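You operate a simulated robot arm through the tools that you are given. There is no shell and no other tool. Be economical: measure what you need, move in short steps, check, and stop when the job is done.

You run a simulated two-armed robot. Do the job below in one go: nothing can be reset, and whatever is moved stays where it is left.

Task
Fill the tall measuring jug to about its red line from the oil can.
Fine: hold the can steady to turn its wing cap open and shut again, spill nothing, and stand the can where it was. Set down upright: red oil can.

It is judged by the outcome, as a careful person would: the job done as asked, and still so three seconds after it is handed in. It fails if anything else is knocked over, pushed out of place, dropped, spilled or broken. Lids that push on must go on centred and level and be pressed home; caps that screw on are set level and turned clockwise until they are tight.

Robot
Two 7-joint arms with two-finger parallel grippers on one trunk, on a base that drives. Base frame: it is fixed to the floor where the robot stands at the start and does not move with it; the origin is under the middle of the robot, x ahead of it, y to its left, z up. Units: m, degrees, N and s.
The left shoulder is at the start at [0.07, 0.177, 1.126], the right one opposite. With the tool pointing down near the work surface each hand reaches from about 0.3 to 0.74 m from the robot's upright axis, wherever it stands, measured 20 degrees to its own side. Places, roughly: wing cap of the oil can [0.6, -0.1, 1]. Payload 3.43 kg a hand.
Tool frame (each hand has its own): the origin (TCP) lies between the finger pads and is the grasp point; the fingertips stand 0.03 m ahead of it; z points along the fingers, y is the line along which they close. The gripper opens to 0.094 m. The fingers are 0.028 m wide and 0.01 m thick; the gripper's body (0.05 by 0.096 m) begins 0.055 m behind the TCP.
Orientation is that of the tool frame in the base frame, as [roll, pitch, yaw] about the fixed x, y, z axes, in that order (R = Rz(yaw) Ry(pitch) Rx(roll)). With the fingers straight down and closing along the base's y, the tool's x points along the base's -x, its y along +y and its z along -z.

Tools
- The arms move only by the tool send_rows. It takes "left_motion", "right_motion" or both (then of equal length, played together; a hand with none holds still); each is a list of rows, each a list of 7 numbers: the shift along the base's x, y, z in cm, then the turn, a rotation vector about the base's x, y, z in degrees, then the finger opening in cm, from 0 to 9.4. In form: [[tx, ty, tz, rx, ry, rz, gripper], ...]. A call has 1 to 12 rows; each row shifts and turns the commanded pose from where the row before left it. A row lasts 0.2 s, in which the tool goes at most 0.05 m and 8.6 degrees; a call with a longer step from one row to the next is refused whole, and so is a gripper value outside its range. A pose out of reach is approached as far as the arm can. The call stops where the force on the tool passes 40 N (or 10 N more than at its start, if that is more) or the arm is blocked; 0.2 s more then pass. The fingers move at their own pace (about 0.153 m/s each) and stop on an object; they squeeze with about 30 N. The grip force told is the motor's: it shows also when the fingers shut on nothing. Time passes only in rows, and 0.2 s behind the last, so rows that do not move let the fingers close. The reply holds the time, the measured pose of the TCP, the force on the tool along the base axes, the opening and the grip force, in the units named above and with some noise, with the torque about the TCP (base axes, N m) and any sound that the robot's microphone picked up.
- Cameras (640 x 400 px; columns grow to the right, rows downward): "scene" is now at [0.1317, -0.0163, 1.4305]; the picture's right is [-0.21, -0.98, 0.00], its down [-0.66, 0.14, -0.73] and it looks along [0.72, -0.16, -0.68] (base axes); focal length 221 px, centre (320, 200). "left" rides on the left gripper at [0.076, -0.014, -0.102] in its tool frame; the picture's right is [0.18, 0.98, 0.00], its down [-0.75, 0.14, -0.64] and it looks along [-0.63, 0.12, 0.77] (tool axes); focal length 243 px, centre (320, 200). "right" rides on the right gripper at [0.076, 0.014, -0.103] in its tool frame; the picture's right is [-0.18, 0.98, 0.00], its down [-0.75, -0.14, -0.64] and it looks along [-0.63, -0.12, 0.77] (tool axes); focal length 243 px, centre (320, 200). There is no depth. A picture from a camera that has moved, and an enlarged one, comes with that camera's place and axes in the base frame and with its lens.
- grab_frame(camera): a new picture of that camera. The clock stands still meanwhile.
- raise_lower(by): slides the trunk up (or, below 0, down) by that many m; the arms and the scene camera ride with it, the base frame stays. It gives what a move gives, with no picture.
- roll_base(legs): drives the robot by 1 to 6 legs, each [ahead, turn to the left] in m and degrees, along the robot's own axes; the way and the turn of a leg run together, so that a leg with both is an arc; at most 1.5 m and 180 degrees a leg. The arms and the cameras ride along, it lands a little off, and it stops where it bumps. It gives what a move gives.
- turn_head(pan, tilt): turns the head with the scene camera to pan (to the left, within 86 degrees either way) and tilt (down, from -29 to 69), counted from straight ahead of the robot. It gives what a move gives.
- close_up(camera, box): a new picture of the part [left, top, right, bottom] of that camera's present view, enlarged. The clock stands still meanwhile.
- job_done(): hands the job in; it is judged then, once.

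Go step by step. Nothing tells you exact positions but the pictures and the camera data: compare them with the known pose of the tool, close in by small moves and look again before you grip or let go. The budget is 120 turns and 88 pictures, counting those below and the enlarged ones. Unless the task says otherwise, let go and move clear before handing in, and close with one line.

The tools are called by a JSON object that holds its "fn" and its "kwargs". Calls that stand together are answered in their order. send_rows: Moves the arms, as the interface text tells. Its arguments: {"type":"object","properties":{"left_motion":{"type":"array","items":{"type":"array","items":{"type":"number"}}},"right_motion":{"type":"array","items":{"type":"array","items":{"type":"number"}}}},"required":[]} The other tools are called the same way: raise_lower (by) slides the trunk up or down; roll_base (legs) drives the base; turn_head (pan, tilt) turns the head that bears the scene camera; grab_frame (camera) takes a picture; close_up (camera, box) takes an enlarged picture of a part of a camera's view; job_done () hands the job in.

At the start:

```text
time_s: 0.0
left_position: [0.4174, 0.0771, 1.2732]
left_tcp_rot: [-180.0, -0.1, -179.9]
left_ft_force: [0.4, 1.1, -0.7]
left_moment: [-0.03, 0.04, -0.02]
left_finger_gap: 0.0939
left_finger_force: 0.0
right_position: [0.213, -0.2019, 1.1488]
right_tcp_rot: [179.9, 0.0, 180.0]
right_ft_force: [0.2, 0.3, -0.4]
right_moment: [0.02, -0.01, 0.01]
right_finger_gap: 0.0938
right_finger_force: 0.0
trunk travel left (down, up): [-0.706, 0.134]
robot x, y, heading: [0.0, -0.0003, -0.0]
head pan, tilt: [-12.3, 42.7]
```

scene: 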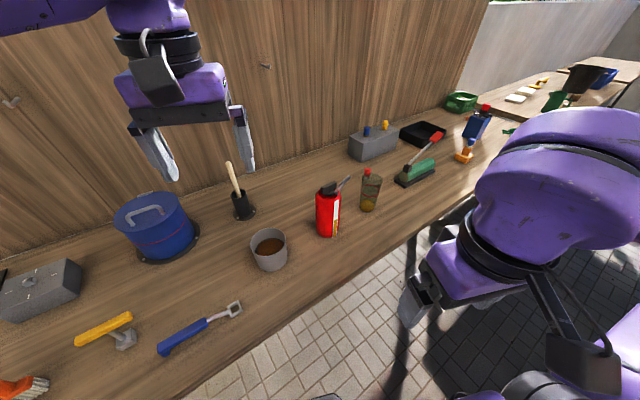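
right: 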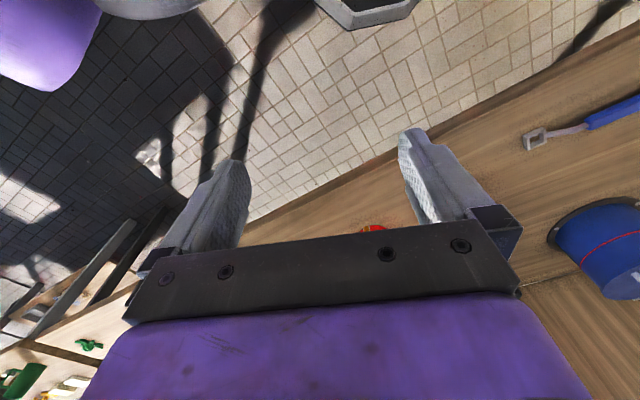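
left: 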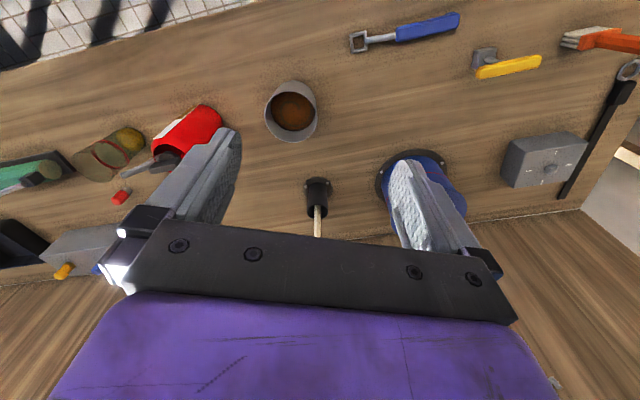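

I see the red oil can near the middle of the bench, with what may be the measuring jug just to its right. I'll enlarge that part of the view to identify the parts.

{"fn": "close_up", "kwargs": {"camera": "scene", "box": [290, 150, 410, 250]}}

{"fn": "close_up", "kwargs": {"camera": "left", "box": [60, 80, 260, 220]}}

```text
4.00 times, centred on (350, 200) of scene
camera zoom: at [0.1317, -0.0163, 1.4305], right [-0.21, -0.98, 0.0], down [-0.66, 0.14, -0.73], along [0.72, -0.16, -0.68], focal length 884 px, centre (200, 200)
```

zoom: 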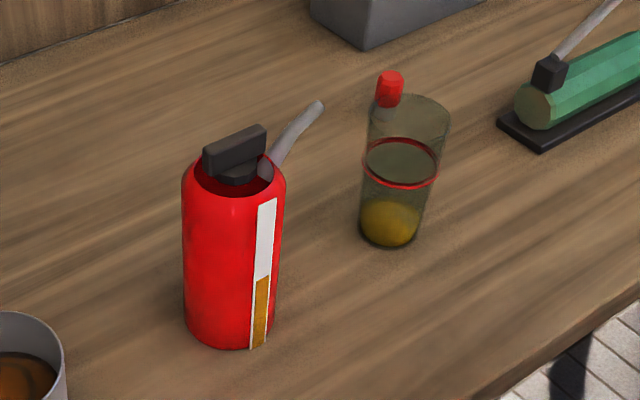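

```text
2.86 times, centred on (160, 150) of left
camera zoom: at [0.3399, 0.0632, 1.3768], right [-0.18, 0.98, 0.0], down [0.75, 0.14, 0.64], along [0.63, 0.12, -0.77], focal length 693 px, centre (777, 343)
```

zoom: 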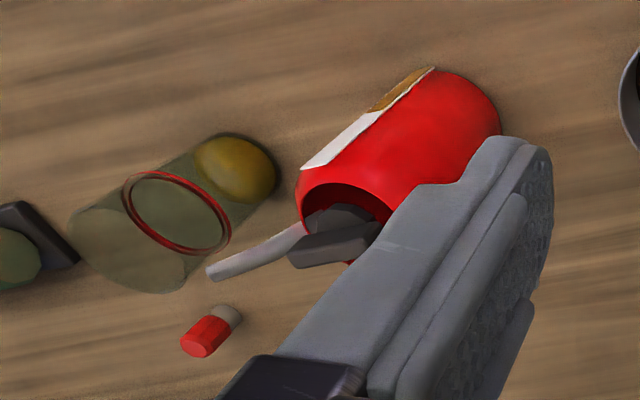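

Triangulating from the two views, I get the can axis at about (0.60, -0.15) with its cap at z≈1.025. The jug is at about (0.66, -0.31) and the bench top is at z≈0.86. I'll swing the right hand nearly horizontal to a stand-off in front of the can.

{"fn": "send_rows", "kwargs": {"right_motion": [[2, 0.5, 0, 0, -7, 0, 9.4], [2, 0.5, 0, 0, -7, 0, 9.4], [2, 0.5, -1, 0, -7, 0, 9.4], [2, 0.5, -1, 0, -7, 0, 9.4], [2, 0.5, -2, 0, -7, 0, 9.4], [2, 0.5, -2, 0, -7, 0, 9.4], [2, 0.5, -2, 0, -7, 0, 9.4], [2, 0.5, -2.5, 0, -7, 0, 9.4], [2, 0.5, -2.5, 0, -7, 0, 9.4], [3, 0.5, -2.5, 0, -7, 0, 9.4], [0, 0, 0, 0, 0, 0, 9.4]]}}

{"fn": "grab_frame", "kwargs": {"camera": "scene"}}

{"fn": "grab_frame", "kwargs": {"camera": "right"}}

```text
time_s: 2.4
left_position: [0.4164, 0.0759, 1.2735]
left_tcp_rot: [180.0, 0.1, -180.0]
left_ft_force: [-0.3, 0.6, 0.0]
left_moment: [0.03, -0.01, -0.03]
left_finger_gap: 0.0941
left_finger_force: 0.0
right_position: [0.488, -0.1184, 1.0523]
right_tcp_rot: [179.7, 70.1, 179.9]
right_ft_force: [0.1, 0.2, -0.4]
right_moment: [0.03, -0.01, 0.01]
right_finger_gap: 0.0939
right_finger_force: 0.1
right hand out of reach, approached as far as the arm can: row 3, 4, 5, 6, 7, 8
trunk travel left (down, up): [-0.706, 0.134]
robot x, y, heading: [-0.0003, -0.0023, 0.2]
head pan, tilt: [-12.3, 42.7]
```

```text
82 pictures are left
camera scene: at [0.1313, -0.0174, 1.4305], right [-0.21, -0.98, 0.0], down [-0.66, 0.14, -0.73], along [0.72, -0.16, -0.68], focal length 221 px, centre (320, 200)
```

scene: 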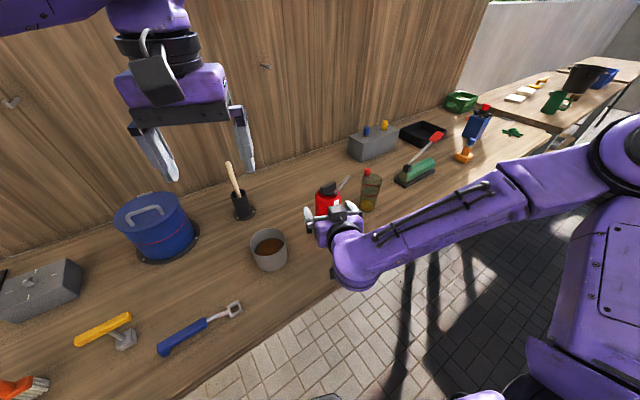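

```text
81 pictures are left
camera right: at [0.3644, -0.1033, 1.0142], right [0.06, 0.98, 0.17], down [-0.35, -0.14, 0.93], along [0.94, -0.12, 0.33], focal length 243 px, centre (320, 200)
```

right: 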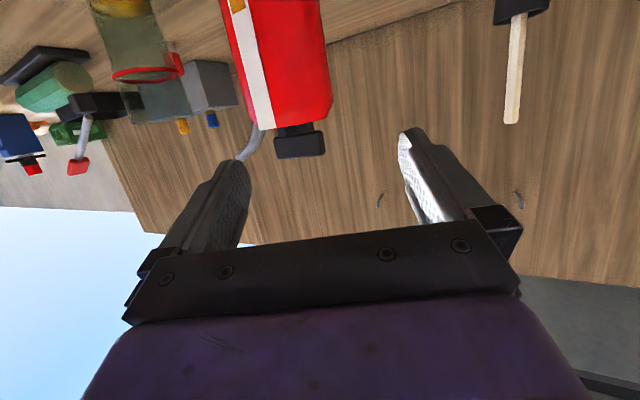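

The measured pose differs from what I commanded. I'll hold still for a moment and see whether it settles.

{"fn": "send_rows", "kwargs": {"right_motion": [[0, 0, 0, 0, 0, 0, 9.4], [0, 0, 0, 0, 0, 0, 9.4]]}}

```text
time_s: 3.0
left_position: [0.4165, 0.076, 1.2733]
left_tcp_rot: [180.0, 0.1, 179.9]
left_ft_force: [-0.4, -0.7, 0.0]
left_moment: [0.03, -0.01, 0.02]
left_finger_gap: 0.0937
left_finger_force: 0.1
right_position: [0.4858, -0.1167, 1.053]
right_tcp_rot: [179.7, 70.0, 179.9]
right_ft_force: [0.3, -0.1, 0.2]
right_moment: [0.01, -0.03, -0.01]
right_finger_gap: 0.0938
right_finger_force: 0.1
trunk travel left (down, up): [-0.706, 0.134]
robot x, y, heading: [0.0016, 0.006, 0.2]
head pan, tilt: [-12.3, 42.7]
```

The arm has settled at (0.486, -0.117, 1.053). From here I'll line up in front of the can at y≈-0.147 and lower.

{"fn": "send_rows", "kwargs": {"right_motion": [[0, -1.5, -2.5, 0, 0, 0, 9.4], [0, -1.5, -2.5, 0, 0, 0, 9.4], [0, 0, -2.4, 0, 0, 0, 9.4], [0, 0, 0, 0, 0, 0, 9.4]]}}

{"fn": "grab_frame", "kwargs": {"camera": "right"}}

{"fn": "grab_frame", "kwargs": {"camera": "left"}}

```text
time_s: 4.0
left_position: [0.4165, 0.0771, 1.2735]
left_tcp_rot: [-180.0, 0.1, -179.9]
left_ft_force: [-0.1, 0.0, -0.1]
left_moment: [0.02, -0.01, 0.01]
left_finger_gap: 0.0943
left_finger_force: 0.0
right_position: [0.4866, -0.1466, 0.9811]
right_tcp_rot: [179.8, 70.0, 179.9]
right_ft_force: [-0.6, -1.6, -1.0]
right_moment: [0.03, 0.01, 0.0]
right_finger_gap: 0.094
right_finger_force: 0.0
trunk travel left (down, up): [-0.706, 0.134]
robot x, y, heading: [0.0016, 0.0004, 0.2]
head pan, tilt: [-12.3, 42.7]
```

```text
80 pictures are left
camera right: at [0.365, -0.1319, 0.9429], right [0.06, 0.98, 0.17], down [-0.35, -0.14, 0.93], along [0.94, -0.12, 0.33], focal length 243 px, centre (320, 200)
```

right: 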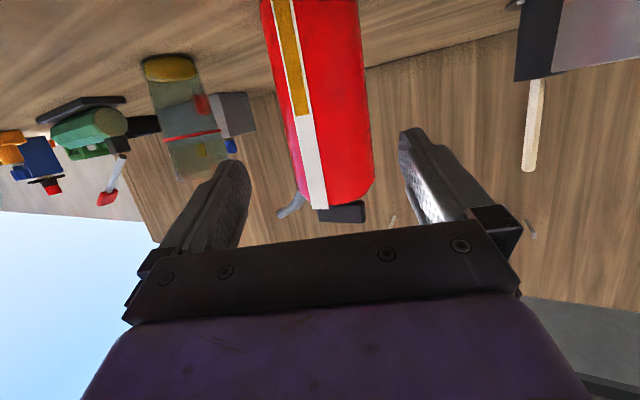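

```text
79 pictures are left
camera left: at [0.3395, 0.0628, 1.3769], right [-0.18, 0.98, 0.0], down [0.75, 0.14, 0.64], along [0.63, 0.12, -0.77], focal length 243 px, centre (320, 200)
```

left: 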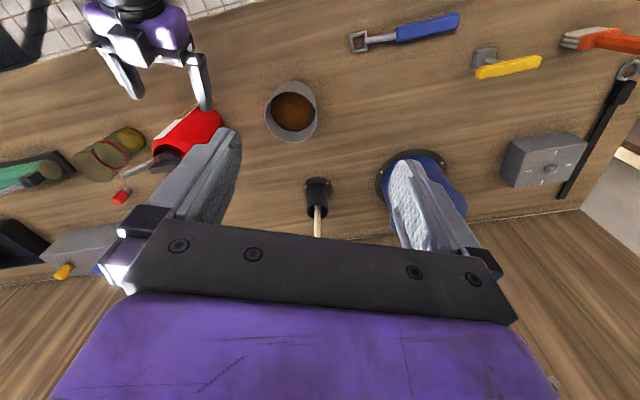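

The can spans about y = -0.180 to -0.105, so I take its axis at y≈-0.143. I'll slide the open fingers around it.

{"fn": "send_rows", "kwargs": {"right_motion": [[0, 0.4, 0, 0, 0, 0, 9.4], [2.5, 0, -0.9, 0, 0, 0, 9.4], [2.5, 0, -0.9, 0, 0, 0, 9.4], [1.5, 0, -0.6, 0, 0, 0, 9.4], [1.2, 0, -0.4, 0, 0, 0, 9.4], [0, 0, 0, 0, 0, 0, 9.4]]}}

{"fn": "grab_frame", "kwargs": {"camera": "right"}}

{"fn": "close_up", "kwargs": {"camera": "scene", "box": [290, 150, 410, 250]}}

```text
time_s: 5.4
left_position: [0.4153, 0.0769, 1.273]
left_tcp_rot: [180.0, 0.1, -179.9]
left_ft_force: [-0.3, -0.1, 0.7]
left_moment: [0.03, 0.02, 0.0]
left_finger_gap: 0.094
left_finger_force: 0.1
right_position: [0.5651, -0.1424, 0.9524]
right_tcp_rot: [179.9, 69.9, 179.9]
right_ft_force: [-0.1, 0.6, 0.0]
right_moment: [0.03, 0.01, -0.01]
right_finger_gap: 0.094
right_finger_force: 0.0
trunk travel left (down, up): [-0.706, 0.134]
robot x, y, heading: [-0.0049, -0.0021, 0.2]
head pan, tilt: [-12.3, 42.7]
```

```text
78 pictures are left
camera right: at [0.4427, -0.1281, 0.9139], right [0.06, 0.98, 0.17], down [-0.35, -0.14, 0.93], along [0.94, -0.12, 0.33], focal length 243 px, centre (320, 200)
```

right: 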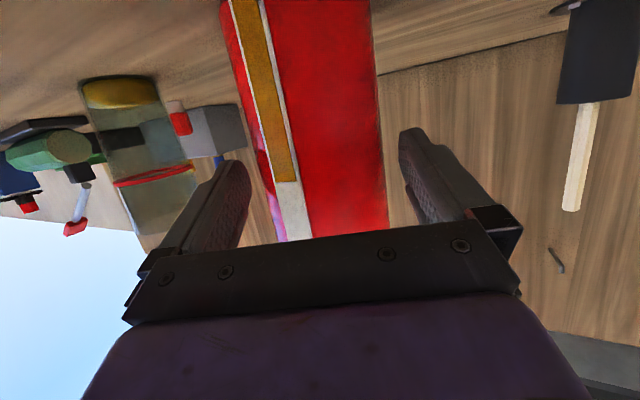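

```text
4.00 times, centred on (350, 200) of scene
camera zoom: at [0.1316, -0.0162, 1.4305], right [-0.21, -0.98, 0.0], down [-0.66, 0.14, -0.73], along [0.72, -0.16, -0.68], focal length 884 px, centre (200, 200)
```

zoom: 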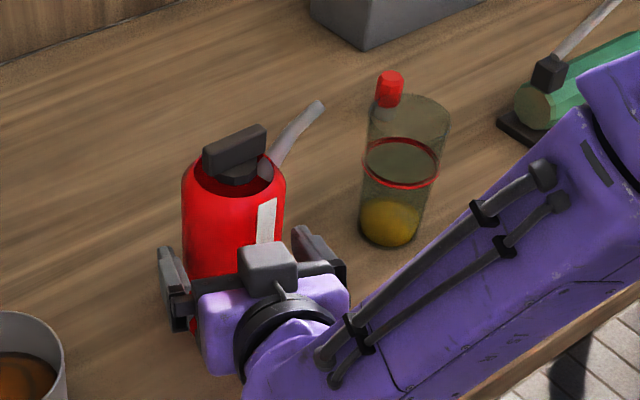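

The can sits centred between the fingers. I'll go another 2.5 cm in and then close gently.

{"fn": "send_rows", "kwargs": {"right_motion": [[1.2, 0, -0.3, 0, 0, 0, 9.4], [1.2, 0, -0.3, 0, 0, 0, 9.4], [0, 0, 0, 0, 0, 0, 9.4]]}}

{"fn": "grab_frame", "kwargs": {"camera": "right"}}

```text
time_s: 6.2
left_position: [0.4158, 0.076, 1.2731]
left_tcp_rot: [-180.0, 0.1, -180.0]
left_ft_force: [0.5, -0.6, 0.2]
left_moment: [0.0, -0.03, 0.01]
left_finger_gap: 0.0941
left_finger_force: 0.0
right_position: [0.5895, -0.1432, 0.9465]
right_tcp_rot: [179.9, 70.0, 179.9]
right_ft_force: [1.1, -0.7, 0.5]
right_moment: [0.0, 0.04, 0.02]
right_finger_gap: 0.0941
right_finger_force: 0.1
trunk travel left (down, up): [-0.706, 0.134]
robot x, y, heading: [-0.0016, 0.0008, -0.1]
head pan, tilt: [-12.3, 42.7]
```

```text
76 pictures are left
camera right: at [0.4664, -0.1279, 0.9086], right [0.06, 0.98, 0.17], down [-0.34, -0.14, 0.93], along [0.94, -0.12, 0.33], focal length 243 px, centre (320, 200)
```

right: 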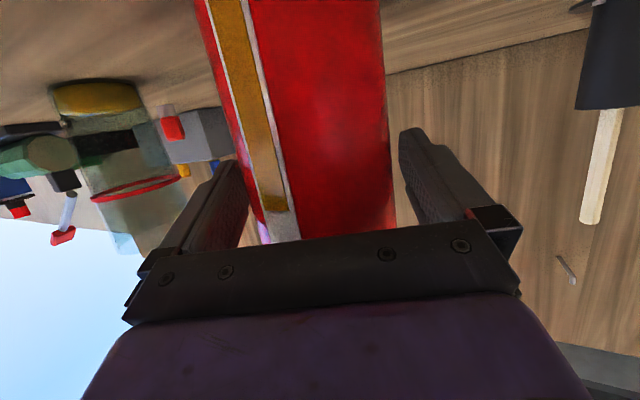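

The fingers straddle the can on both sides. I'll close in stages and watch for any sideways force.

{"fn": "send_rows", "kwargs": {"right_motion": [[0, 0, 0, 0, 0, 0, 8.6], [0, 0, 0, 0, 0, 0, 8.0], [0, 0, 0, 0, 0, 0, 7.8]]}}

{"fn": "grab_frame", "kwargs": {"camera": "right"}}

```text
time_s: 7.0
left_position: [0.417, 0.0778, 1.2724]
left_tcp_rot: [180.0, 0.0, 179.9]
left_ft_force: [1.1, 0.2, 0.2]
left_moment: [0.0, 0.02, 0.03]
left_finger_gap: 0.094
left_finger_force: 0.0
right_position: [0.5884, -0.1429, 0.9464]
right_tcp_rot: [179.8, 70.0, 179.9]
right_ft_force: [-0.6, -0.1, -0.2]
right_moment: [0.0, -0.02, 0.0]
right_finger_gap: 0.0795
right_finger_force: 29.6
trunk travel left (down, up): [-0.706, 0.134]
robot x, y, heading: [0.0027, 0.0023, 0.3]
head pan, tilt: [-12.3, 42.7]
```

```text
75 pictures are left
camera right: at [0.4666, -0.1277, 0.9085], right [0.06, 0.98, 0.17], down [-0.34, -0.14, 0.93], along [0.94, -0.12, 0.33], focal length 243 px, centre (320, 200)
```

right: 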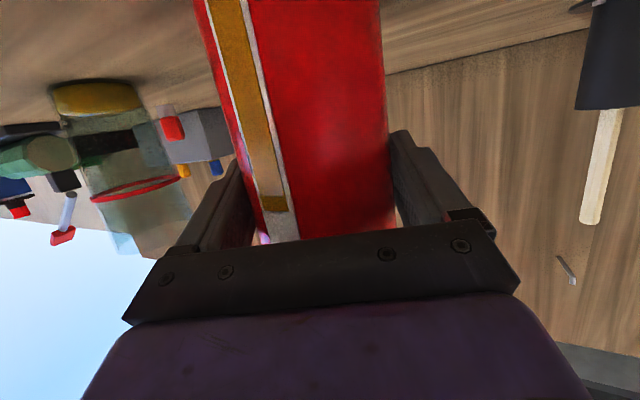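

The can is gripped at 7.95 cm and hasn't shifted. Next I'll bring the left hand above the wing cap, yawed by -68° so the fingers straddle the wing.

{"fn": "send_rows", "kwargs": {"left_motion": [[2, -2.4, 0, 0, 0, -7.55, 9.4], [2, -2.4, 0, 0, 0, -7.55, 9.4], [2, -2.4, 0, 0, 0, -7.55, 9.4], [2, -2.5, -1, 0, 0, -7.55, 9.4], [2, -2.5, -1, 0, 0, -7.55, 9.4], [2, -2.5, -2, 0, 0, -7.55, 9.4], [2, -2.5, -2, 0, 0, -7.55, 7.0], [2, -2.5, -2, 0, 0, -7.55, 5.0], [2, -2.5, -2, 0, 0, -7.55, 5.0], [0, 0, 0, 0, 0, 0, 5.0]], "right_motion": [[0, 0, 0, 0, 0, 0, 7.0], [0, 0, 0, 0, 0, 0, 7.0], [0, 0, 0, 0, 0, 0, 7.0], [0, 0, 0, 0, 0, 0, 7.0], [0, 0, 0, 0, 0, 0, 7.0], [0, 0, 0, 0, 0, 0, 7.0], [0, 0, 0, 0, 0, 0, 7.0], [0, 0, 0, 0, 0, 0, 7.0], [0, 0, 0, 0, 0, 0, 7.0], [0, 0, 0, 0, 0, 0, 7.0]]}}

{"fn": "grab_frame", "kwargs": {"camera": "left"}}

{"fn": "grab_frame", "kwargs": {"camera": "scene"}}

```text
time_s: 9.2
left_position: [0.5675, -0.046, 1.1614]
left_tcp_rot: [179.9, 0.0, 113.4]
left_ft_force: [0.1, 0.4, -0.4]
left_moment: [-0.01, 0.01, 0.01]
left_finger_gap: 0.0499
left_finger_force: 0.1
left hand out of reach, approached as far as the arm can: row 6, 7, 8, 9
right_position: [0.5886, -0.1427, 0.9463]
right_tcp_rot: [179.9, 69.9, -179.9]
right_ft_force: [-2.0, 1.3, 1.6]
right_moment: [0.08, -0.04, 0.01]
right_finger_gap: 0.0793
right_finger_force: 30.6
trunk travel left (down, up): [-0.706, 0.134]
robot x, y, heading: [0.0014, -0.0046, -0.1]
head pan, tilt: [-12.3, 42.7]
```

```text
74 pictures are left
camera left: at [0.5221, 0.019, 1.265], right [0.83, 0.56, 0.0], down [0.43, -0.64, 0.64], along [0.36, -0.53, -0.77], focal length 243 px, centre (320, 200)
```

left: 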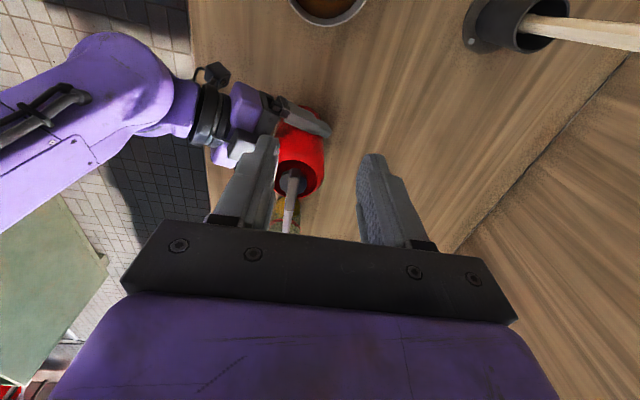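

```text
73 pictures are left
camera scene: at [0.1322, -0.0153, 1.4305], right [-0.21, -0.98, 0.0], down [-0.66, 0.14, -0.73], along [0.72, -0.16, -0.68], focal length 221 px, centre (320, 200)
```

scene: 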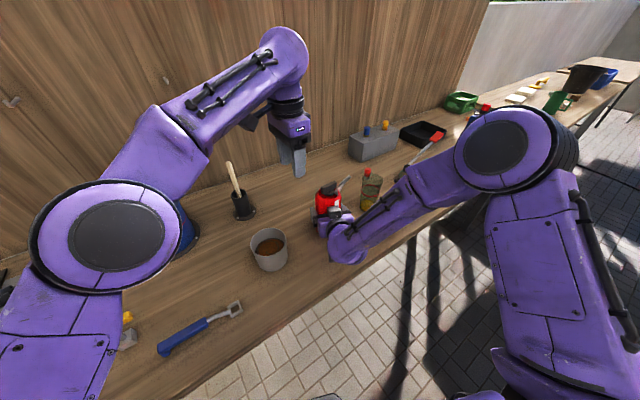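

The left hand fell short at that height. Reach should improve lower down, so I'll go down and over in small steps.

{"fn": "send_rows", "kwargs": {"left_motion": [[0, -1, -2.5, 0, 0, 0, 5.0], [0.7, -2, -2.5, 0, 0, 0, 5.0], [0.7, -2.5, -1, 0, 0, 0, 5.0], [0.7, -2.5, 0, 0, 0, 0, 5.0], [0.7, -2, 0, 0, 0, 0, 5.0], [0, 0, 0, 0, 0, 0, 5.0]]}}

{"fn": "grab_frame", "kwargs": {"camera": "left"}}

```text
time_s: 10.6
left_position: [0.567, -0.0937, 1.094]
left_tcp_rot: [-180.0, 0.0, 112.1]
left_ft_force: [-0.1, 0.3, -0.1]
left_moment: [0.0, -0.02, 0.0]
left_finger_gap: 0.0501
left_finger_force: 0.1
left hand out of reach, approached as far as the arm can: row 3, 4, 5
right_position: [0.5893, -0.1435, 0.9466]
right_tcp_rot: [179.9, 70.0, 180.0]
right_ft_force: [-0.2, -0.1, -0.9]
right_moment: [-0.03, -0.02, 0.02]
right_finger_gap: 0.0795
right_finger_force: 30.2
trunk travel left (down, up): [-0.706, 0.134]
robot x, y, heading: [0.0009, 0.001, -0.2]
head pan, tilt: [-12.3, 42.7]
```

```text
72 pictures are left
camera left: at [0.5233, -0.0264, 1.1984], right [0.84, 0.54, 0.0], down [0.41, -0.64, 0.64], along [0.35, -0.54, -0.77], focal length 243 px, centre (320, 200)
```

left: 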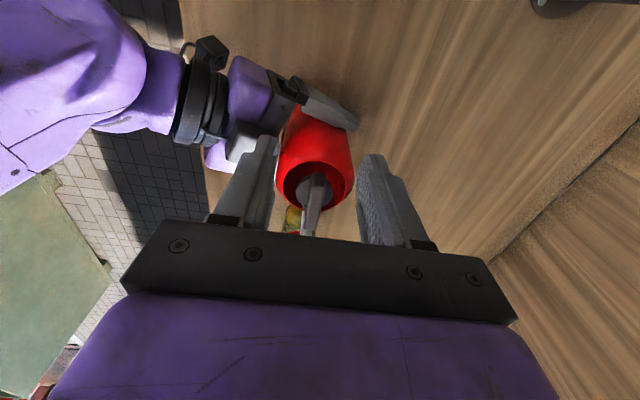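

The left arm can't reach the cap upright from here. I'll let go of the can without moving it, back the right hand off, lift the left hand, and then turn the base right.

{"fn": "send_rows", "kwargs": {"right_motion": [[0, 0, 0, 0, 0, 0, 9.4], [0, 0, 0, 0, 0, 0, 9.4], [-2, 0, 0.7, 0, 0, 0, 9.4], [-2.5, 0, 0.9, 0, 0, 0, 9.4], [-3, 0, 1.1, 0, 0, 0, 9.4], [-3, 0, 2, 0, 0, 0, 9.4], [-2, 0, 3, 0, 0, 0, 9.4], [0, 0, 0, 0, 0, 0, 9.4]], "left_motion": [[0, 0, 3, 0, 0, 0, 5], [-1, 3, 3, 0, 0, 0, 5], [-1, 4, 3, 0, 0, 0, 5], [-1, 4, 3, 0, 0, 0, 5], [-1, 4, 3, 0, 0, 0, 5], [-1, 0, 0, 0, 0, 0, 5], [0, 0, 0, 0, 0, 0, 5], [0, 0, 0, 0, 0, 0, 5]]}}

{"fn": "close_up", "kwargs": {"camera": "scene", "box": [290, 150, 410, 250]}}

```text
refused: row 3 steps farther than a row can; nothing moved
```

```text
4.00 times, centred on (350, 200) of scene
camera zoom: at [0.1318, -0.0162, 1.4305], right [-0.21, -0.98, 0.0], down [-0.66, 0.14, -0.73], along [0.72, -0.16, -0.68], focal length 884 px, centre (200, 200)
```

zoom: 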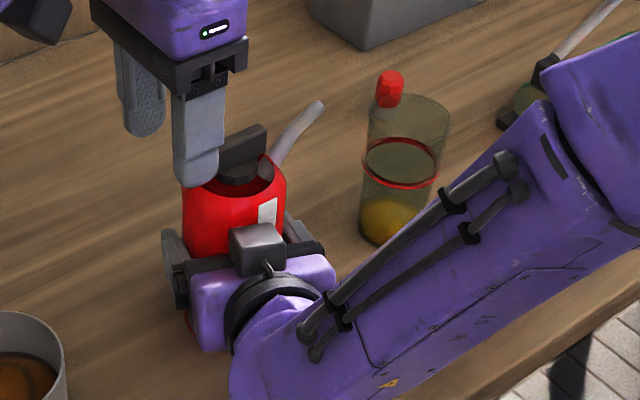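

That was refused because one row's step was too long. I'll send the same move with smaller steps.

{"fn": "send_rows", "kwargs": {"right_motion": [[0, 0, 0, 0, 0, 0, 9.4], [0, 0, 0, 0, 0, 0, 9.4], [-2, 0, 0.7, 0, 0, 0, 9.4], [-2.5, 0, 0.9, 0, 0, 0, 9.4], [-3, 0, 1.1, 0, 0, 0, 9.4], [-3, 0, 2, 0, 0, 0, 9.4], [-2, 0, 3, 0, 0, 0, 9.4], [0, 0, 0, 0, 0, 0, 9.4]], "left_motion": [[0, 0, 3, 0, 0, 0, 5], [-1, 2, 3, 0, 0, 0, 5], [-1, 2.5, 2.5, 0, 0, 0, 5], [-1, 2.5, 2.5, 0, 0, 0, 5], [-1, 2.5, 2, 0, 0, 0, 5], [-1, 2, 0, 0, 0, 0, 5], [0, 0, 0, 0, 0, 0, 5], [0, 0, 0, 0, 0, 0, 5]]}}

{"fn": "close_up", "kwargs": {"camera": "scene", "box": [290, 150, 410, 250]}}

```text
time_s: 12.4
left_position: [0.5186, 0.0216, 1.2048]
left_tcp_rot: [-179.9, 0.0, 112.2]
left_ft_force: [0.2, 0.4, -0.6]
left_moment: [-0.03, 0.01, 0.01]
left_finger_gap: 0.0501
left_finger_force: 0.1
left hand out of reach, approached as far as the arm can: row 1
right_position: [0.4751, -0.1387, 1.019]
right_tcp_rot: [-180.0, 69.8, -180.0]
right_ft_force: [0.8, 0.2, 0.0]
right_moment: [-0.03, 0.02, 0.01]
right_finger_gap: 0.0941
right_finger_force: 0.0
right hand out of reach, approached as far as the arm can: row 7
trunk travel left (down, up): [-0.706, 0.134]
robot x, y, heading: [-0.0013, -0.0009, -0.2]
head pan, tilt: [-12.3, 42.7]
```

```text
4.00 times, centred on (350, 200) of scene
camera zoom: at [0.1328, -0.0161, 1.4304], right [-0.21, -0.98, 0.0], down [-0.66, 0.14, -0.73], along [0.72, -0.16, -0.68], focal length 884 px, centre (200, 200)
```

zoom: 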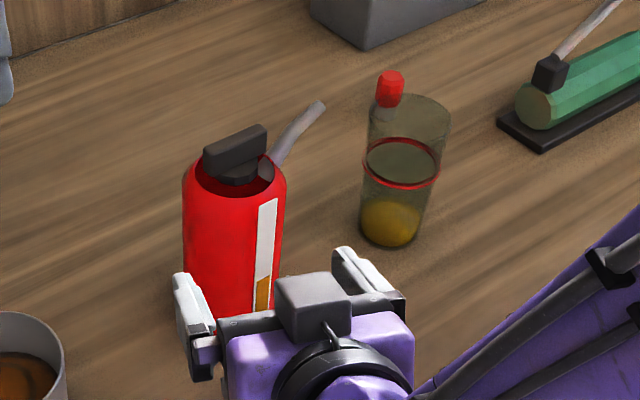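

The can stayed where it was. I'll turn the base 22° to the right, since both hands are clear.

{"fn": "roll_base", "kwargs": {"legs": [[0, -22]]}}

{"fn": "grab_frame", "kwargs": {"camera": "scene"}}

```text
time_s: 14.0
left_position: [0.487, -0.1762, 1.2059]
left_tcp_rot: [-179.9, 0.2, 90.0]
left_ft_force: [0.3, -0.4, -0.5]
left_moment: [0.03, 0.0, 0.03]
left_finger_gap: 0.05
left_finger_force: 0.0
right_position: [0.3885, -0.3064, 1.0199]
right_tcp_rot: [180.0, 70.0, 158.0]
right_ft_force: [0.9, 0.5, 0.3]
right_moment: [0.0, 0.01, -0.02]
right_finger_gap: 0.094
right_finger_force: 0.0
trunk travel left (down, up): [-0.706, 0.134]
robot x, y, heading: [0.0009, 0.0005, -22.3]
head pan, tilt: [-12.3, 42.7]
```

```text
69 pictures are left
camera scene: at [0.1157, -0.064, 1.4305], right [-0.56, -0.83, 0.0], down [-0.56, 0.38, -0.73], along [0.61, -0.41, -0.68], focal length 221 px, centre (320, 200)
```

scene: 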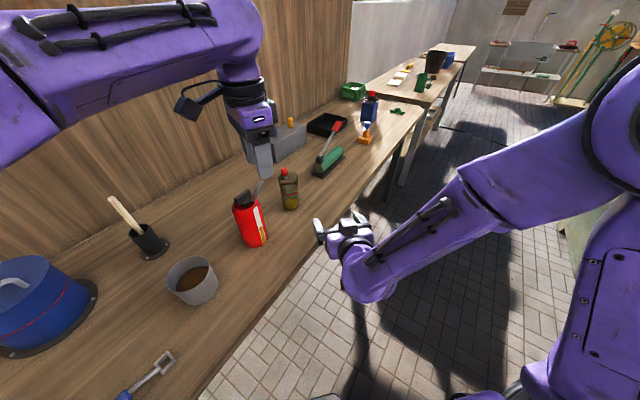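

Next I'll bring the right hand back to the same stand-off in front of the can, pointing straight along +x.

{"fn": "send_rows", "kwargs": {"right_motion": [[1.6, 2.7, -0.5, 0, 0, 4.4, 9.4], [1.6, 2.7, -0.5, 0, 0, 4.4, 9.4], [1.6, 2.7, -0.5, 0, 0, 4.4, 9.4], [1.6, 2.7, -0.8, 0, 0, 4.4, 9.4], [1.6, 2.7, -0.8, 0, 0, 4.4, 9.4], [1.6, 2.8, -0.8, 0, 0, 0, 9.4], [0, 0, 0, 0, 0, 0, 9.4]]}}

{"fn": "grab_frame", "kwargs": {"camera": "right"}}

```text
time_s: 15.6
left_position: [0.487, -0.1752, 1.2056]
left_tcp_rot: [-180.0, 0.0, 90.0]
left_ft_force: [-0.5, -0.8, -0.1]
left_moment: [0.02, 0.01, 0.0]
left_finger_gap: 0.0501
left_finger_force: 0.1
right_position: [0.483, -0.1427, 0.9798]
right_tcp_rot: [179.7, 70.0, 179.8]
right_ft_force: [0.6, 0.7, 0.6]
right_moment: [0.02, 0.04, 0.02]
right_finger_gap: 0.0941
right_finger_force: 0.0
trunk travel left (down, up): [-0.706, 0.134]
robot x, y, heading: [0.0013, -0.0003, -22.2]
head pan, tilt: [-12.3, 42.7]
```

```text
68 pictures are left
camera right: at [0.3609, -0.1276, 0.9424], right [0.06, 0.98, 0.17], down [-0.35, -0.14, 0.93], along [0.94, -0.12, 0.33], focal length 243 px, centre (320, 200)
```

right: 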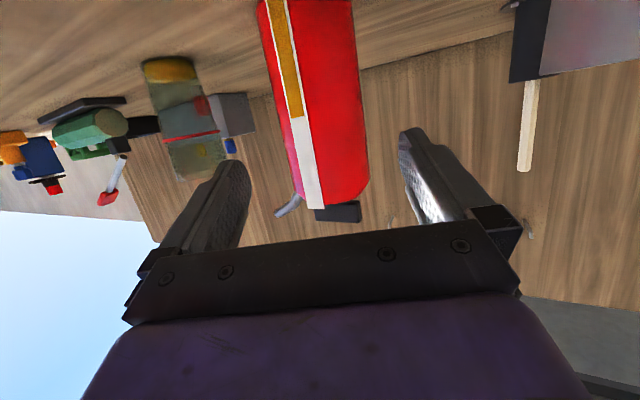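

The alignment matches the earlier view. I'll go in and close on the can again.

{"fn": "send_rows", "kwargs": {"right_motion": [[2.5, 0, -0.9, 0, 0, 0, 9.4], [2.5, 0, -0.9, 0, 0, 0, 9.4], [2.5, 0, -0.8, 0, 0, 0, 9.4], [1.6, 0, -0.4, 0, 0, 0, 9.4], [1.5, 0, -0.3, 0, 0, 0, 9.4], [0, 0, 0, 0, 0, 0, 9.4], [0, 0, 0, 0, 0, 0, 8.6], [0, 0, 0, 0, 0, 0, 8.0], [0, 0, 0, 0, 0, 0, 7.0], [0, 0, 0, 0, 0, 0, 7.0]]}}

{"fn": "grab_frame", "kwargs": {"camera": "right"}}

{"fn": "grab_frame", "kwargs": {"camera": "left"}}

```text
time_s: 17.8
left_position: [0.4873, -0.1738, 1.2063]
left_tcp_rot: [-179.9, 0.0, 90.0]
left_ft_force: [-1.3, 0.4, 0.2]
left_moment: [0.0, -0.03, 0.0]
left_finger_gap: 0.05
left_finger_force: 0.0
right_position: [0.5895, -0.1443, 0.9457]
right_tcp_rot: [179.8, 70.0, 179.4]
right_ft_force: [0.8, 0.9, 2.2]
right_moment: [0.13, -0.03, -0.05]
right_finger_gap: 0.0798
right_finger_force: 30.0
trunk travel left (down, up): [-0.706, 0.134]
robot x, y, heading: [-0.0016, 0.0016, -22.2]
head pan, tilt: [-12.3, 42.7]
```

```text
67 pictures are left
camera right: at [0.4678, -0.1281, 0.9089], right [0.07, 0.98, 0.17], down [-0.35, -0.14, 0.93], along [0.94, -0.12, 0.33], focal length 243 px, centre (320, 200)
```

right: 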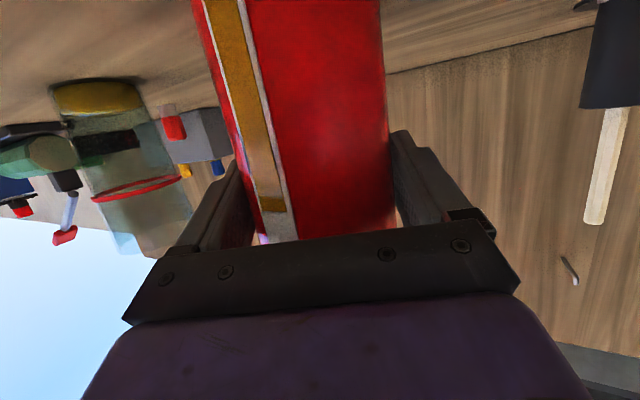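

```text
66 pictures are left
camera left: at [0.4721, -0.0972, 1.3098], right [0.98, 0.18, 0.0], down [0.14, -0.75, 0.64], along [0.12, -0.63, -0.77], focal length 243 px, centre (320, 200)
```

left: 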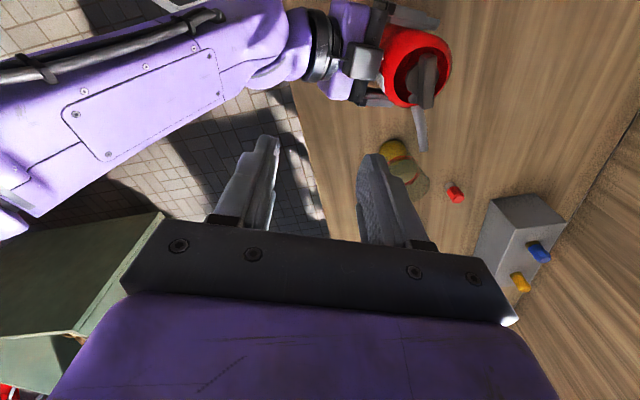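

The can is held again. The wing cap centre is about (0.595, -0.145) with its wing running at -70°, so I'll align the left hand above it.

{"fn": "send_rows", "kwargs": {"left_motion": [[2, 0.6, -1.5, 0, 0, 4, 5], [2, 0.6, -1.5, 0, 0, 4, 5], [2, 0.6, -1.5, 0, 0, 4, 5], [2, 0.6, -1.5, 0, 0, 4, 5], [2.8, 0.5, -2, 0, 0, 3.5, 5], [0, 0, 0, 0, 0, 0, 5]]}}

{"fn": "grab_frame", "kwargs": {"camera": "left"}}

{"fn": "grab_frame", "kwargs": {"camera": "scene"}}

```text
time_s: 19.2
left_position: [0.5955, -0.146, 1.1254]
left_tcp_rot: [179.9, 0.1, 109.6]
left_ft_force: [-0.6, -0.4, 0.4]
left_moment: [0.01, -0.01, 0.0]
left_finger_gap: 0.0502
left_finger_force: 0.1
right_position: [0.5899, -0.1444, 0.9475]
right_tcp_rot: [179.5, 70.0, 179.2]
right_ft_force: [-0.6, 0.1, 0.2]
right_moment: [-0.01, 0.01, 0.01]
right_finger_gap: 0.0796
right_finger_force: 30.1
trunk travel left (down, up): [-0.706, 0.134]
robot x, y, heading: [0.0006, -0.0003, -22.1]
head pan, tilt: [-12.3, 42.7]
```

```text
65 pictures are left
camera left: at [0.555, -0.0783, 1.2294], right [0.86, 0.5, 0.0], down [0.39, -0.66, 0.64], along [0.32, -0.56, -0.77], focal length 243 px, centre (320, 200)
```

left: 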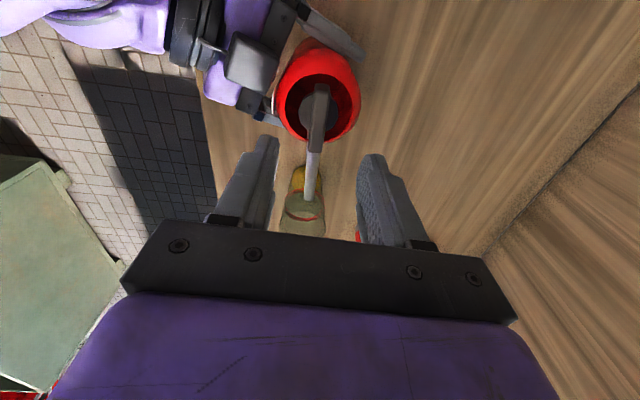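

```text
64 pictures are left
camera scene: at [0.1154, -0.0643, 1.4305], right [-0.56, -0.83, 0.0], down [-0.56, 0.38, -0.73], along [0.61, -0.41, -0.68], focal length 221 px, centre (320, 200)
```

scene: 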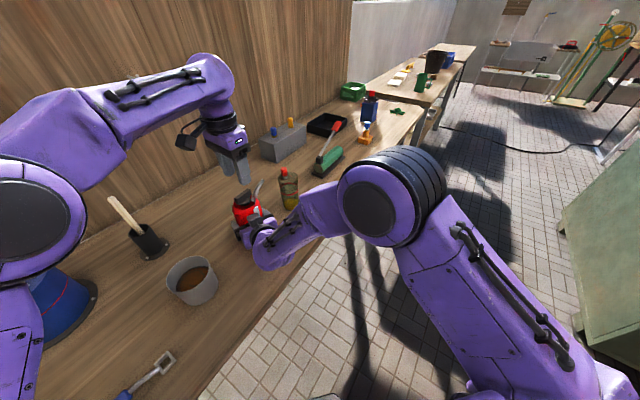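

The wing is well aligned; it needs only a 4° yaw tweak. I'll descend so the fingertips straddle the wing, with the fingers part open.

{"fn": "send_rows", "kwargs": {"left_motion": [[-0.3, 0.2, -2, 0, 0, 4, 4], [-0.2, 0.2, -2, 0, 0, 0, 3.4], [0, 0, -1.5, 0, 0, 0, 3.4], [0, 0, -0.5, 0, 0, 0, 3.4], [0, 0, 0, 0, 0, 0, 3.4]]}}

{"fn": "grab_frame", "kwargs": {"camera": "left"}}

{"fn": "close_up", "kwargs": {"camera": "scene", "box": [190, 140, 310, 240]}}

```text
time_s: 20.4
left_position: [0.5909, -0.141, 1.0664]
left_tcp_rot: [-179.9, 0.0, 113.5]
left_ft_force: [-0.2, 0.1, 0.1]
left_moment: [0.0, -0.02, 0.01]
left_finger_gap: 0.0342
left_finger_force: 0.0
right_position: [0.5908, -0.1447, 0.9481]
right_tcp_rot: [179.5, 70.0, 179.4]
right_ft_force: [0.0, -0.3, -0.7]
right_moment: [0.03, -0.01, -0.01]
right_finger_gap: 0.0795
right_finger_force: 29.9
trunk travel left (down, up): [-0.706, 0.134]
robot x, y, heading: [0.0004, -0.0024, -22.1]
head pan, tilt: [-12.3, 42.7]
```

```text
63 pictures are left
camera left: at [0.5461, -0.0767, 1.1691], right [0.83, 0.56, 0.0], down [0.43, -0.63, 0.64], along [0.36, -0.53, -0.77], focal length 243 px, centre (320, 200)
```

left: 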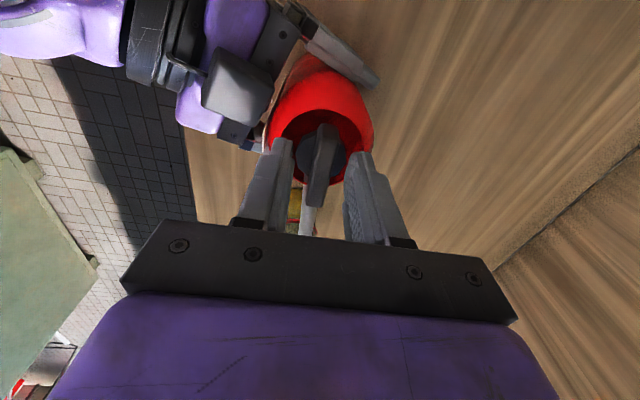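

```text
4.00 times, centred on (250, 190) of scene
camera zoom: at [0.1162, -0.0643, 1.4304], right [-0.56, -0.83, 0.0], down [-0.56, 0.38, -0.73], along [0.61, -0.41, -0.68], focal length 884 px, centre (600, 240)
```

zoom: 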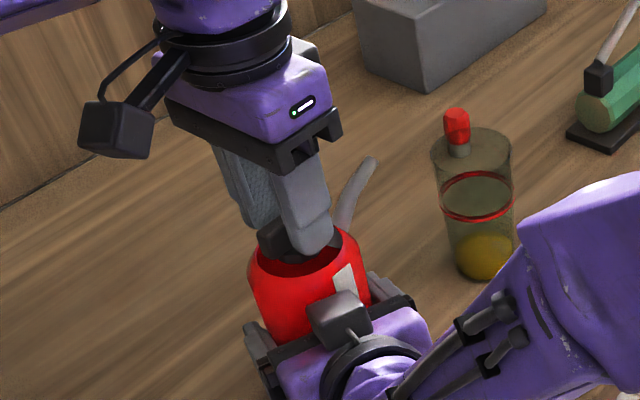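

The wing is centred between the fingertips. I'll go down another 0.5 cm and close on it.

{"fn": "send_rows", "kwargs": {"left_motion": [[-0.1, 0, -0.5, 0, 0, 0, 3.4], [0, 0, 0, 0, 0, 0, 2.2], [0, 0, 0, 0, 0, 0, 1.0], [0, 0, 0, 0, 0, 0, 0.5]]}}

{"fn": "grab_frame", "kwargs": {"camera": "left"}}

```text
time_s: 21.4
left_position: [0.5906, -0.14, 1.0607]
left_tcp_rot: [-180.0, 0.0, 113.6]
left_ft_force: [12.4, 2.8, 1.0]
left_moment: [0.08, -0.56, 0.07]
left_finger_gap: 0.0116
left_finger_force: 30.0
right_position: [0.5903, -0.1448, 0.9469]
right_tcp_rot: [179.5, 70.0, 179.2]
right_ft_force: [-13.9, -3.3, 1.4]
right_moment: [0.3, -0.78, -0.01]
right_finger_gap: 0.0797
right_finger_force: 30.4
trunk travel left (down, up): [-0.706, 0.134]
robot x, y, heading: [-0.0005, -0.0041, -22.1]
head pan, tilt: [-12.3, 42.7]
```

```text
61 pictures are left
camera left: at [0.5457, -0.0759, 1.1644], right [0.83, 0.56, 0.0], down [0.43, -0.63, 0.64], along [0.36, -0.53, -0.77], focal length 243 px, centre (320, 200)
```

left: 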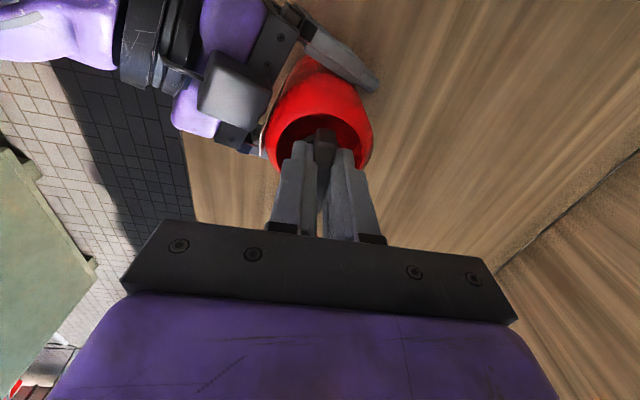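

The wing is gripped, but the side force shows I'm a few mm off. I'll reopen slightly, recentre on the can axis and close again.

{"fn": "send_rows", "kwargs": {"left_motion": [[0, 0, 0, 0, 0, 0, 2.6], [0.35, -0.4, 0, 0, 0, 0, 2.6], [0, 0, 0, 0, 0, 0, 1.4], [0, 0, 0, 0, 0, 0, 0.5], [0, 0, 0, 0, 0, 0, 0.5]]}}

```text
time_s: 22.6
left_position: [0.5932, -0.144, 1.06]
left_tcp_rot: [-179.8, 0.1, 113.5]
left_ft_force: [-0.7, -1.0, -0.2]
left_moment: [0.01, -0.17, 0.02]
left_finger_gap: 0.0113
left_finger_force: 30.1
right_position: [0.5897, -0.1452, 0.9465]
right_tcp_rot: [179.5, 70.1, 179.4]
right_ft_force: [0.3, 1.3, 0.0]
right_moment: [-0.09, 0.21, -0.02]
right_finger_gap: 0.0796
right_finger_force: 29.8
trunk travel left (down, up): [-0.706, 0.134]
robot x, y, heading: [-0.0039, -0.0013, -22.0]
head pan, tilt: [-12.3, 42.7]
```

The wing is now gripped with almost no side load. I'll turn it counter-clockwise by about 24° first and watch the torque.

{"fn": "send_rows", "kwargs": {"left_motion": [[0, 0, 0, 0, 0, 8, 0.5], [0, 0, 0, 0, 0, 8, 0.5], [0, 0, 0, 0, 0, 8, 0.5]]}}

```text
time_s: 23.4
left_position: [0.5932, -0.1456, 1.0605]
left_tcp_rot: [179.9, -0.1, 137.8]
left_ft_force: [7.7, 0.2, -6.4]
left_moment: [-0.38, -0.83, -0.01]
left_finger_gap: 0.0115
left_finger_force: 29.8
right_position: [0.5906, -0.1444, 0.947]
right_tcp_rot: [179.4, 70.0, 179.3]
right_ft_force: [-7.6, 1.0, 6.1]
right_moment: [0.27, -0.11, 0.01]
right_finger_gap: 0.0796
right_finger_force: 30.0
trunk travel left (down, up): [-0.706, 0.134]
robot x, y, heading: [0.0033, -0.0007, -21.9]
head pan, tilt: [-12.3, 42.7]
```

It turns freely. I'll continue the turn with a small recentring to +x.

{"fn": "send_rows", "kwargs": {"left_motion": [[0.15, 0, 0, 0, 0, 8, 0.5], [0.05, 0, 0, 0, 0, 8, 0.5], [0, 0, 0, 0, 0, 8, 0.5]]}}

{"fn": "close_up", "kwargs": {"camera": "scene", "box": [190, 140, 310, 240]}}

{"fn": "grab_frame", "kwargs": {"camera": "left"}}

```text
time_s: 24.2
left_position: [0.5959, -0.1452, 1.0611]
left_tcp_rot: [-179.9, -0.1, 161.6]
left_ft_force: [-15.2, 3.6, 4.8]
left_moment: [0.42, 1.06, -0.01]
left_finger_gap: 0.0114
left_finger_force: 30.4
right_position: [0.5908, -0.1442, 0.9469]
right_tcp_rot: [179.7, 70.0, 179.3]
right_ft_force: [15.9, -4.5, -3.5]
right_moment: [0.0, 0.73, 0.02]
right_finger_gap: 0.0793
right_finger_force: 30.1
trunk travel left (down, up): [-0.706, 0.134]
robot x, y, heading: [-0.0006, -0.0027, -21.9]
head pan, tilt: [-12.3, 42.7]
```

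```text
4.00 times, centred on (250, 190) of scene
camera zoom: at [0.116, -0.0644, 1.4305], right [-0.56, -0.83, 0.0], down [-0.56, 0.38, -0.73], along [0.61, -0.41, -0.68], focal length 884 px, centre (600, 240)
```

zoom: 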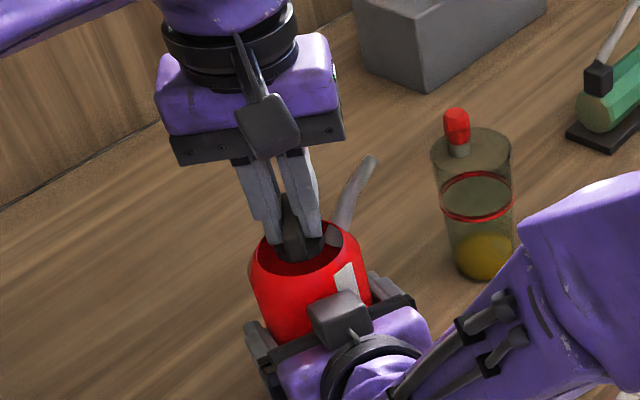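

```text
59 pictures are left
camera left: at [0.5176, -0.1344, 1.1642], right [0.14, 0.99, 0.0], down [0.76, -0.1, 0.64], along [0.63, -0.09, -0.77], focal length 243 px, centre (320, 200)
```

left: 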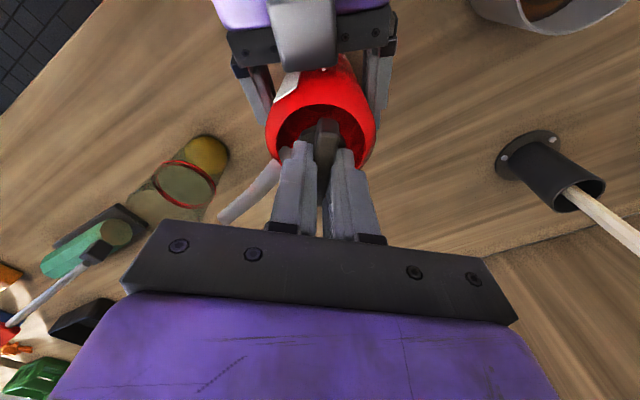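

It has turned 48° so far. I'll correct x by about 2 mm and keep turning.

{"fn": "send_rows", "kwargs": {"left_motion": [[-0.25, 0, 0, 0, 0, 8, 0.5], [0, 0, 0, 0, 0, 8, 0.5], [0, 0, 0, 0, 0, 8, 0.5], [0, 0, 0, 0, 0, 0, 0.5]]}}

```text
time_s: 25.2
left_position: [0.5943, -0.1452, 1.0605]
left_tcp_rot: [-180.0, 0.1, -174.2]
left_ft_force: [14.4, 7.3, -5.2]
left_moment: [0.33, -0.99, -0.02]
left_finger_gap: 0.0115
left_finger_force: 30.1
right_position: [0.5919, -0.1439, 0.9463]
right_tcp_rot: [179.6, 69.9, 179.2]
right_ft_force: [-14.7, -6.8, 6.8]
right_moment: [0.39, -0.74, -0.04]
right_finger_gap: 0.0795
right_finger_force: 30.1
trunk travel left (down, up): [-0.706, 0.134]
robot x, y, heading: [0.0015, 0.0004, -21.8]
head pan, tilt: [-12.3, 42.7]
```

That makes 72° turned with no resistance and no sound. I'll go further and check the cap.

{"fn": "send_rows", "kwargs": {"left_motion": [[0.1, 0.1, 0, 0, 0, 8, 0.5], [0, 0, 0, 0, 0, 8, 0.5], [0, 0, 0, 0, 0, 8, 0.5], [0, 0, 0, 0, 0, 0, 0.5]]}}

{"fn": "grab_frame", "kwargs": {"camera": "left"}}

{"fn": "close_up", "kwargs": {"camera": "scene", "box": [220, 160, 300, 220]}}

```text
time_s: 26.2
left_position: [0.5919, -0.1452, 1.0618]
left_tcp_rot: [180.0, -0.1, -150.4]
left_ft_force: [-9.8, 8.8, 2.9]
left_moment: [0.34, 0.7, -0.82]
left_finger_gap: 0.0119
left_finger_force: 29.9
right_position: [0.5901, -0.1439, 0.9473]
right_tcp_rot: [179.7, 70.0, 179.4]
right_ft_force: [9.6, -7.1, -1.2]
right_moment: [0.56, 0.51, 0.78]
right_finger_gap: 0.0791
right_finger_force: 30.1
trunk travel left (down, up): [-0.706, 0.134]
robot x, y, heading: [-0.0001, 0.0012, -22.4]
head pan, tilt: [-12.3, 42.7]
```

```text
58 pictures are left
camera left: at [0.5327, -0.1943, 1.1648], right [-0.64, 0.76, 0.0], down [0.59, 0.49, 0.64], along [0.49, 0.41, -0.77], focal length 243 px, centre (320, 200)
```

left: 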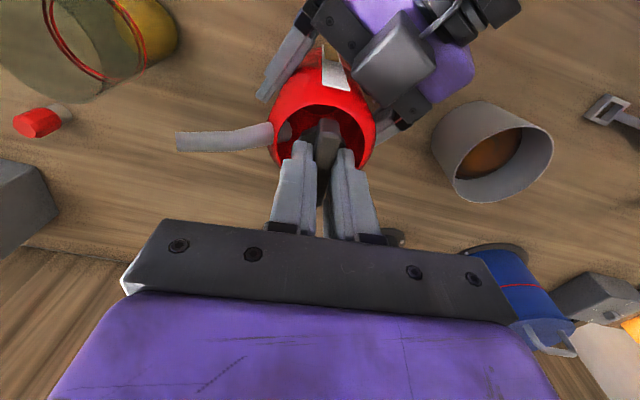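

```text
6.67 times, centred on (260, 190) of scene
camera zoom: at [0.1158, -0.0642, 1.4305], right [-0.56, -0.83, 0.0], down [-0.56, 0.38, -0.73], along [0.61, -0.41, -0.68], focal length 1473 px, centre (720, 267)
```

zoom: 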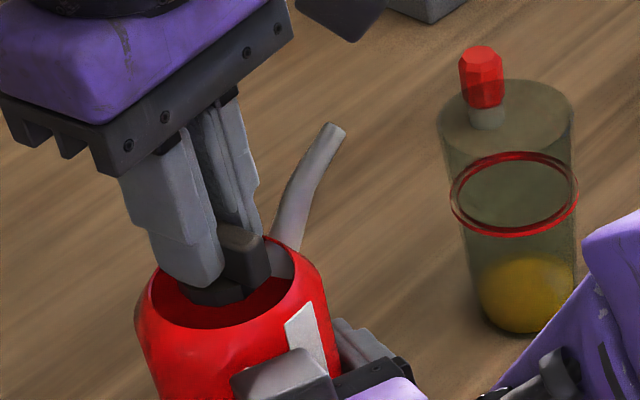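

The torque rose to -0.8 N·m, so the quarter-turn stop is reached and the cap is open. I'll release the wing and lift the left hand up and away.

{"fn": "send_rows", "kwargs": {"left_motion": [[0, 0, 0, 0, 0, -3, 0.5], [0, 0, 0, 0, 0, 0, 3.4], [0, 0, 0, 0, 0, 0, 3.4], [0, 0, 2.5, 0, 0, 0, 3.4], [0, 0, 3, 0, 0, 0, 3.4], [0, 0, 3, 0, 0, 0, 3.4], [-1, 3, 3, 0, 0, 0, 3.4], [-1, 4, 2, 0, 0, 0, 3.4], [-1, 4, 1, 0, 0, 0, 3.4], [-1, 4, 0, 0, 0, 0, 3.4], [0, 4, 0, 0, 0, 0, 3.4], [0, 0, 0, 0, 0, 0, 3.4]]}}

{"fn": "close_up", "kwargs": {"camera": "scene", "box": [190, 140, 310, 240]}}

{"fn": "grab_frame", "kwargs": {"camera": "left"}}

```text
time_s: 28.8
left_position: [0.5537, 0.0439, 1.2062]
left_tcp_rot: [179.9, 0.0, -153.5]
left_ft_force: [0.2, -0.3, 1.0]
left_moment: [-0.01, -0.03, 0.02]
left_finger_gap: 0.0339
left_finger_force: 0.0
right_position: [0.5899, -0.1443, 0.9468]
right_tcp_rot: [179.4, 70.0, 179.4]
right_ft_force: [-0.2, 1.2, 0.6]
right_moment: [0.0, 0.0, 0.0]
right_finger_gap: 0.0795
right_finger_force: 30.2
trunk travel left (down, up): [-0.706, 0.134]
robot x, y, heading: [-0.0003, 0.0026, -22.0]
head pan, tilt: [-12.3, 42.7]
```

```text
4.00 times, centred on (250, 190) of scene
camera zoom: at [0.1156, -0.0646, 1.4305], right [-0.56, -0.83, 0.0], down [-0.56, 0.38, -0.73], along [0.61, -0.41, -0.68], focal length 884 px, centre (600, 240)
```

zoom: 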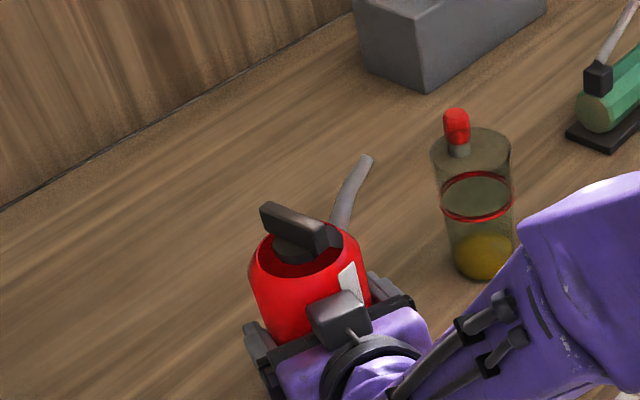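

```text
55 pictures are left
camera left: at [0.4907, -0.002, 1.3105], right [-0.6, 0.8, 0.0], down [0.61, 0.46, 0.64], along [0.51, 0.39, -0.77], focal length 243 px, centre (320, 200)
```

left: 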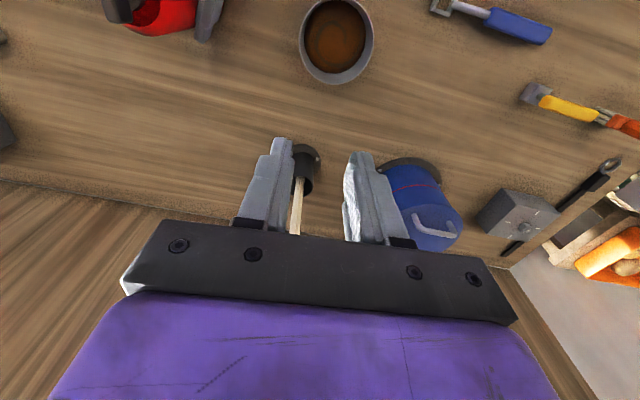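

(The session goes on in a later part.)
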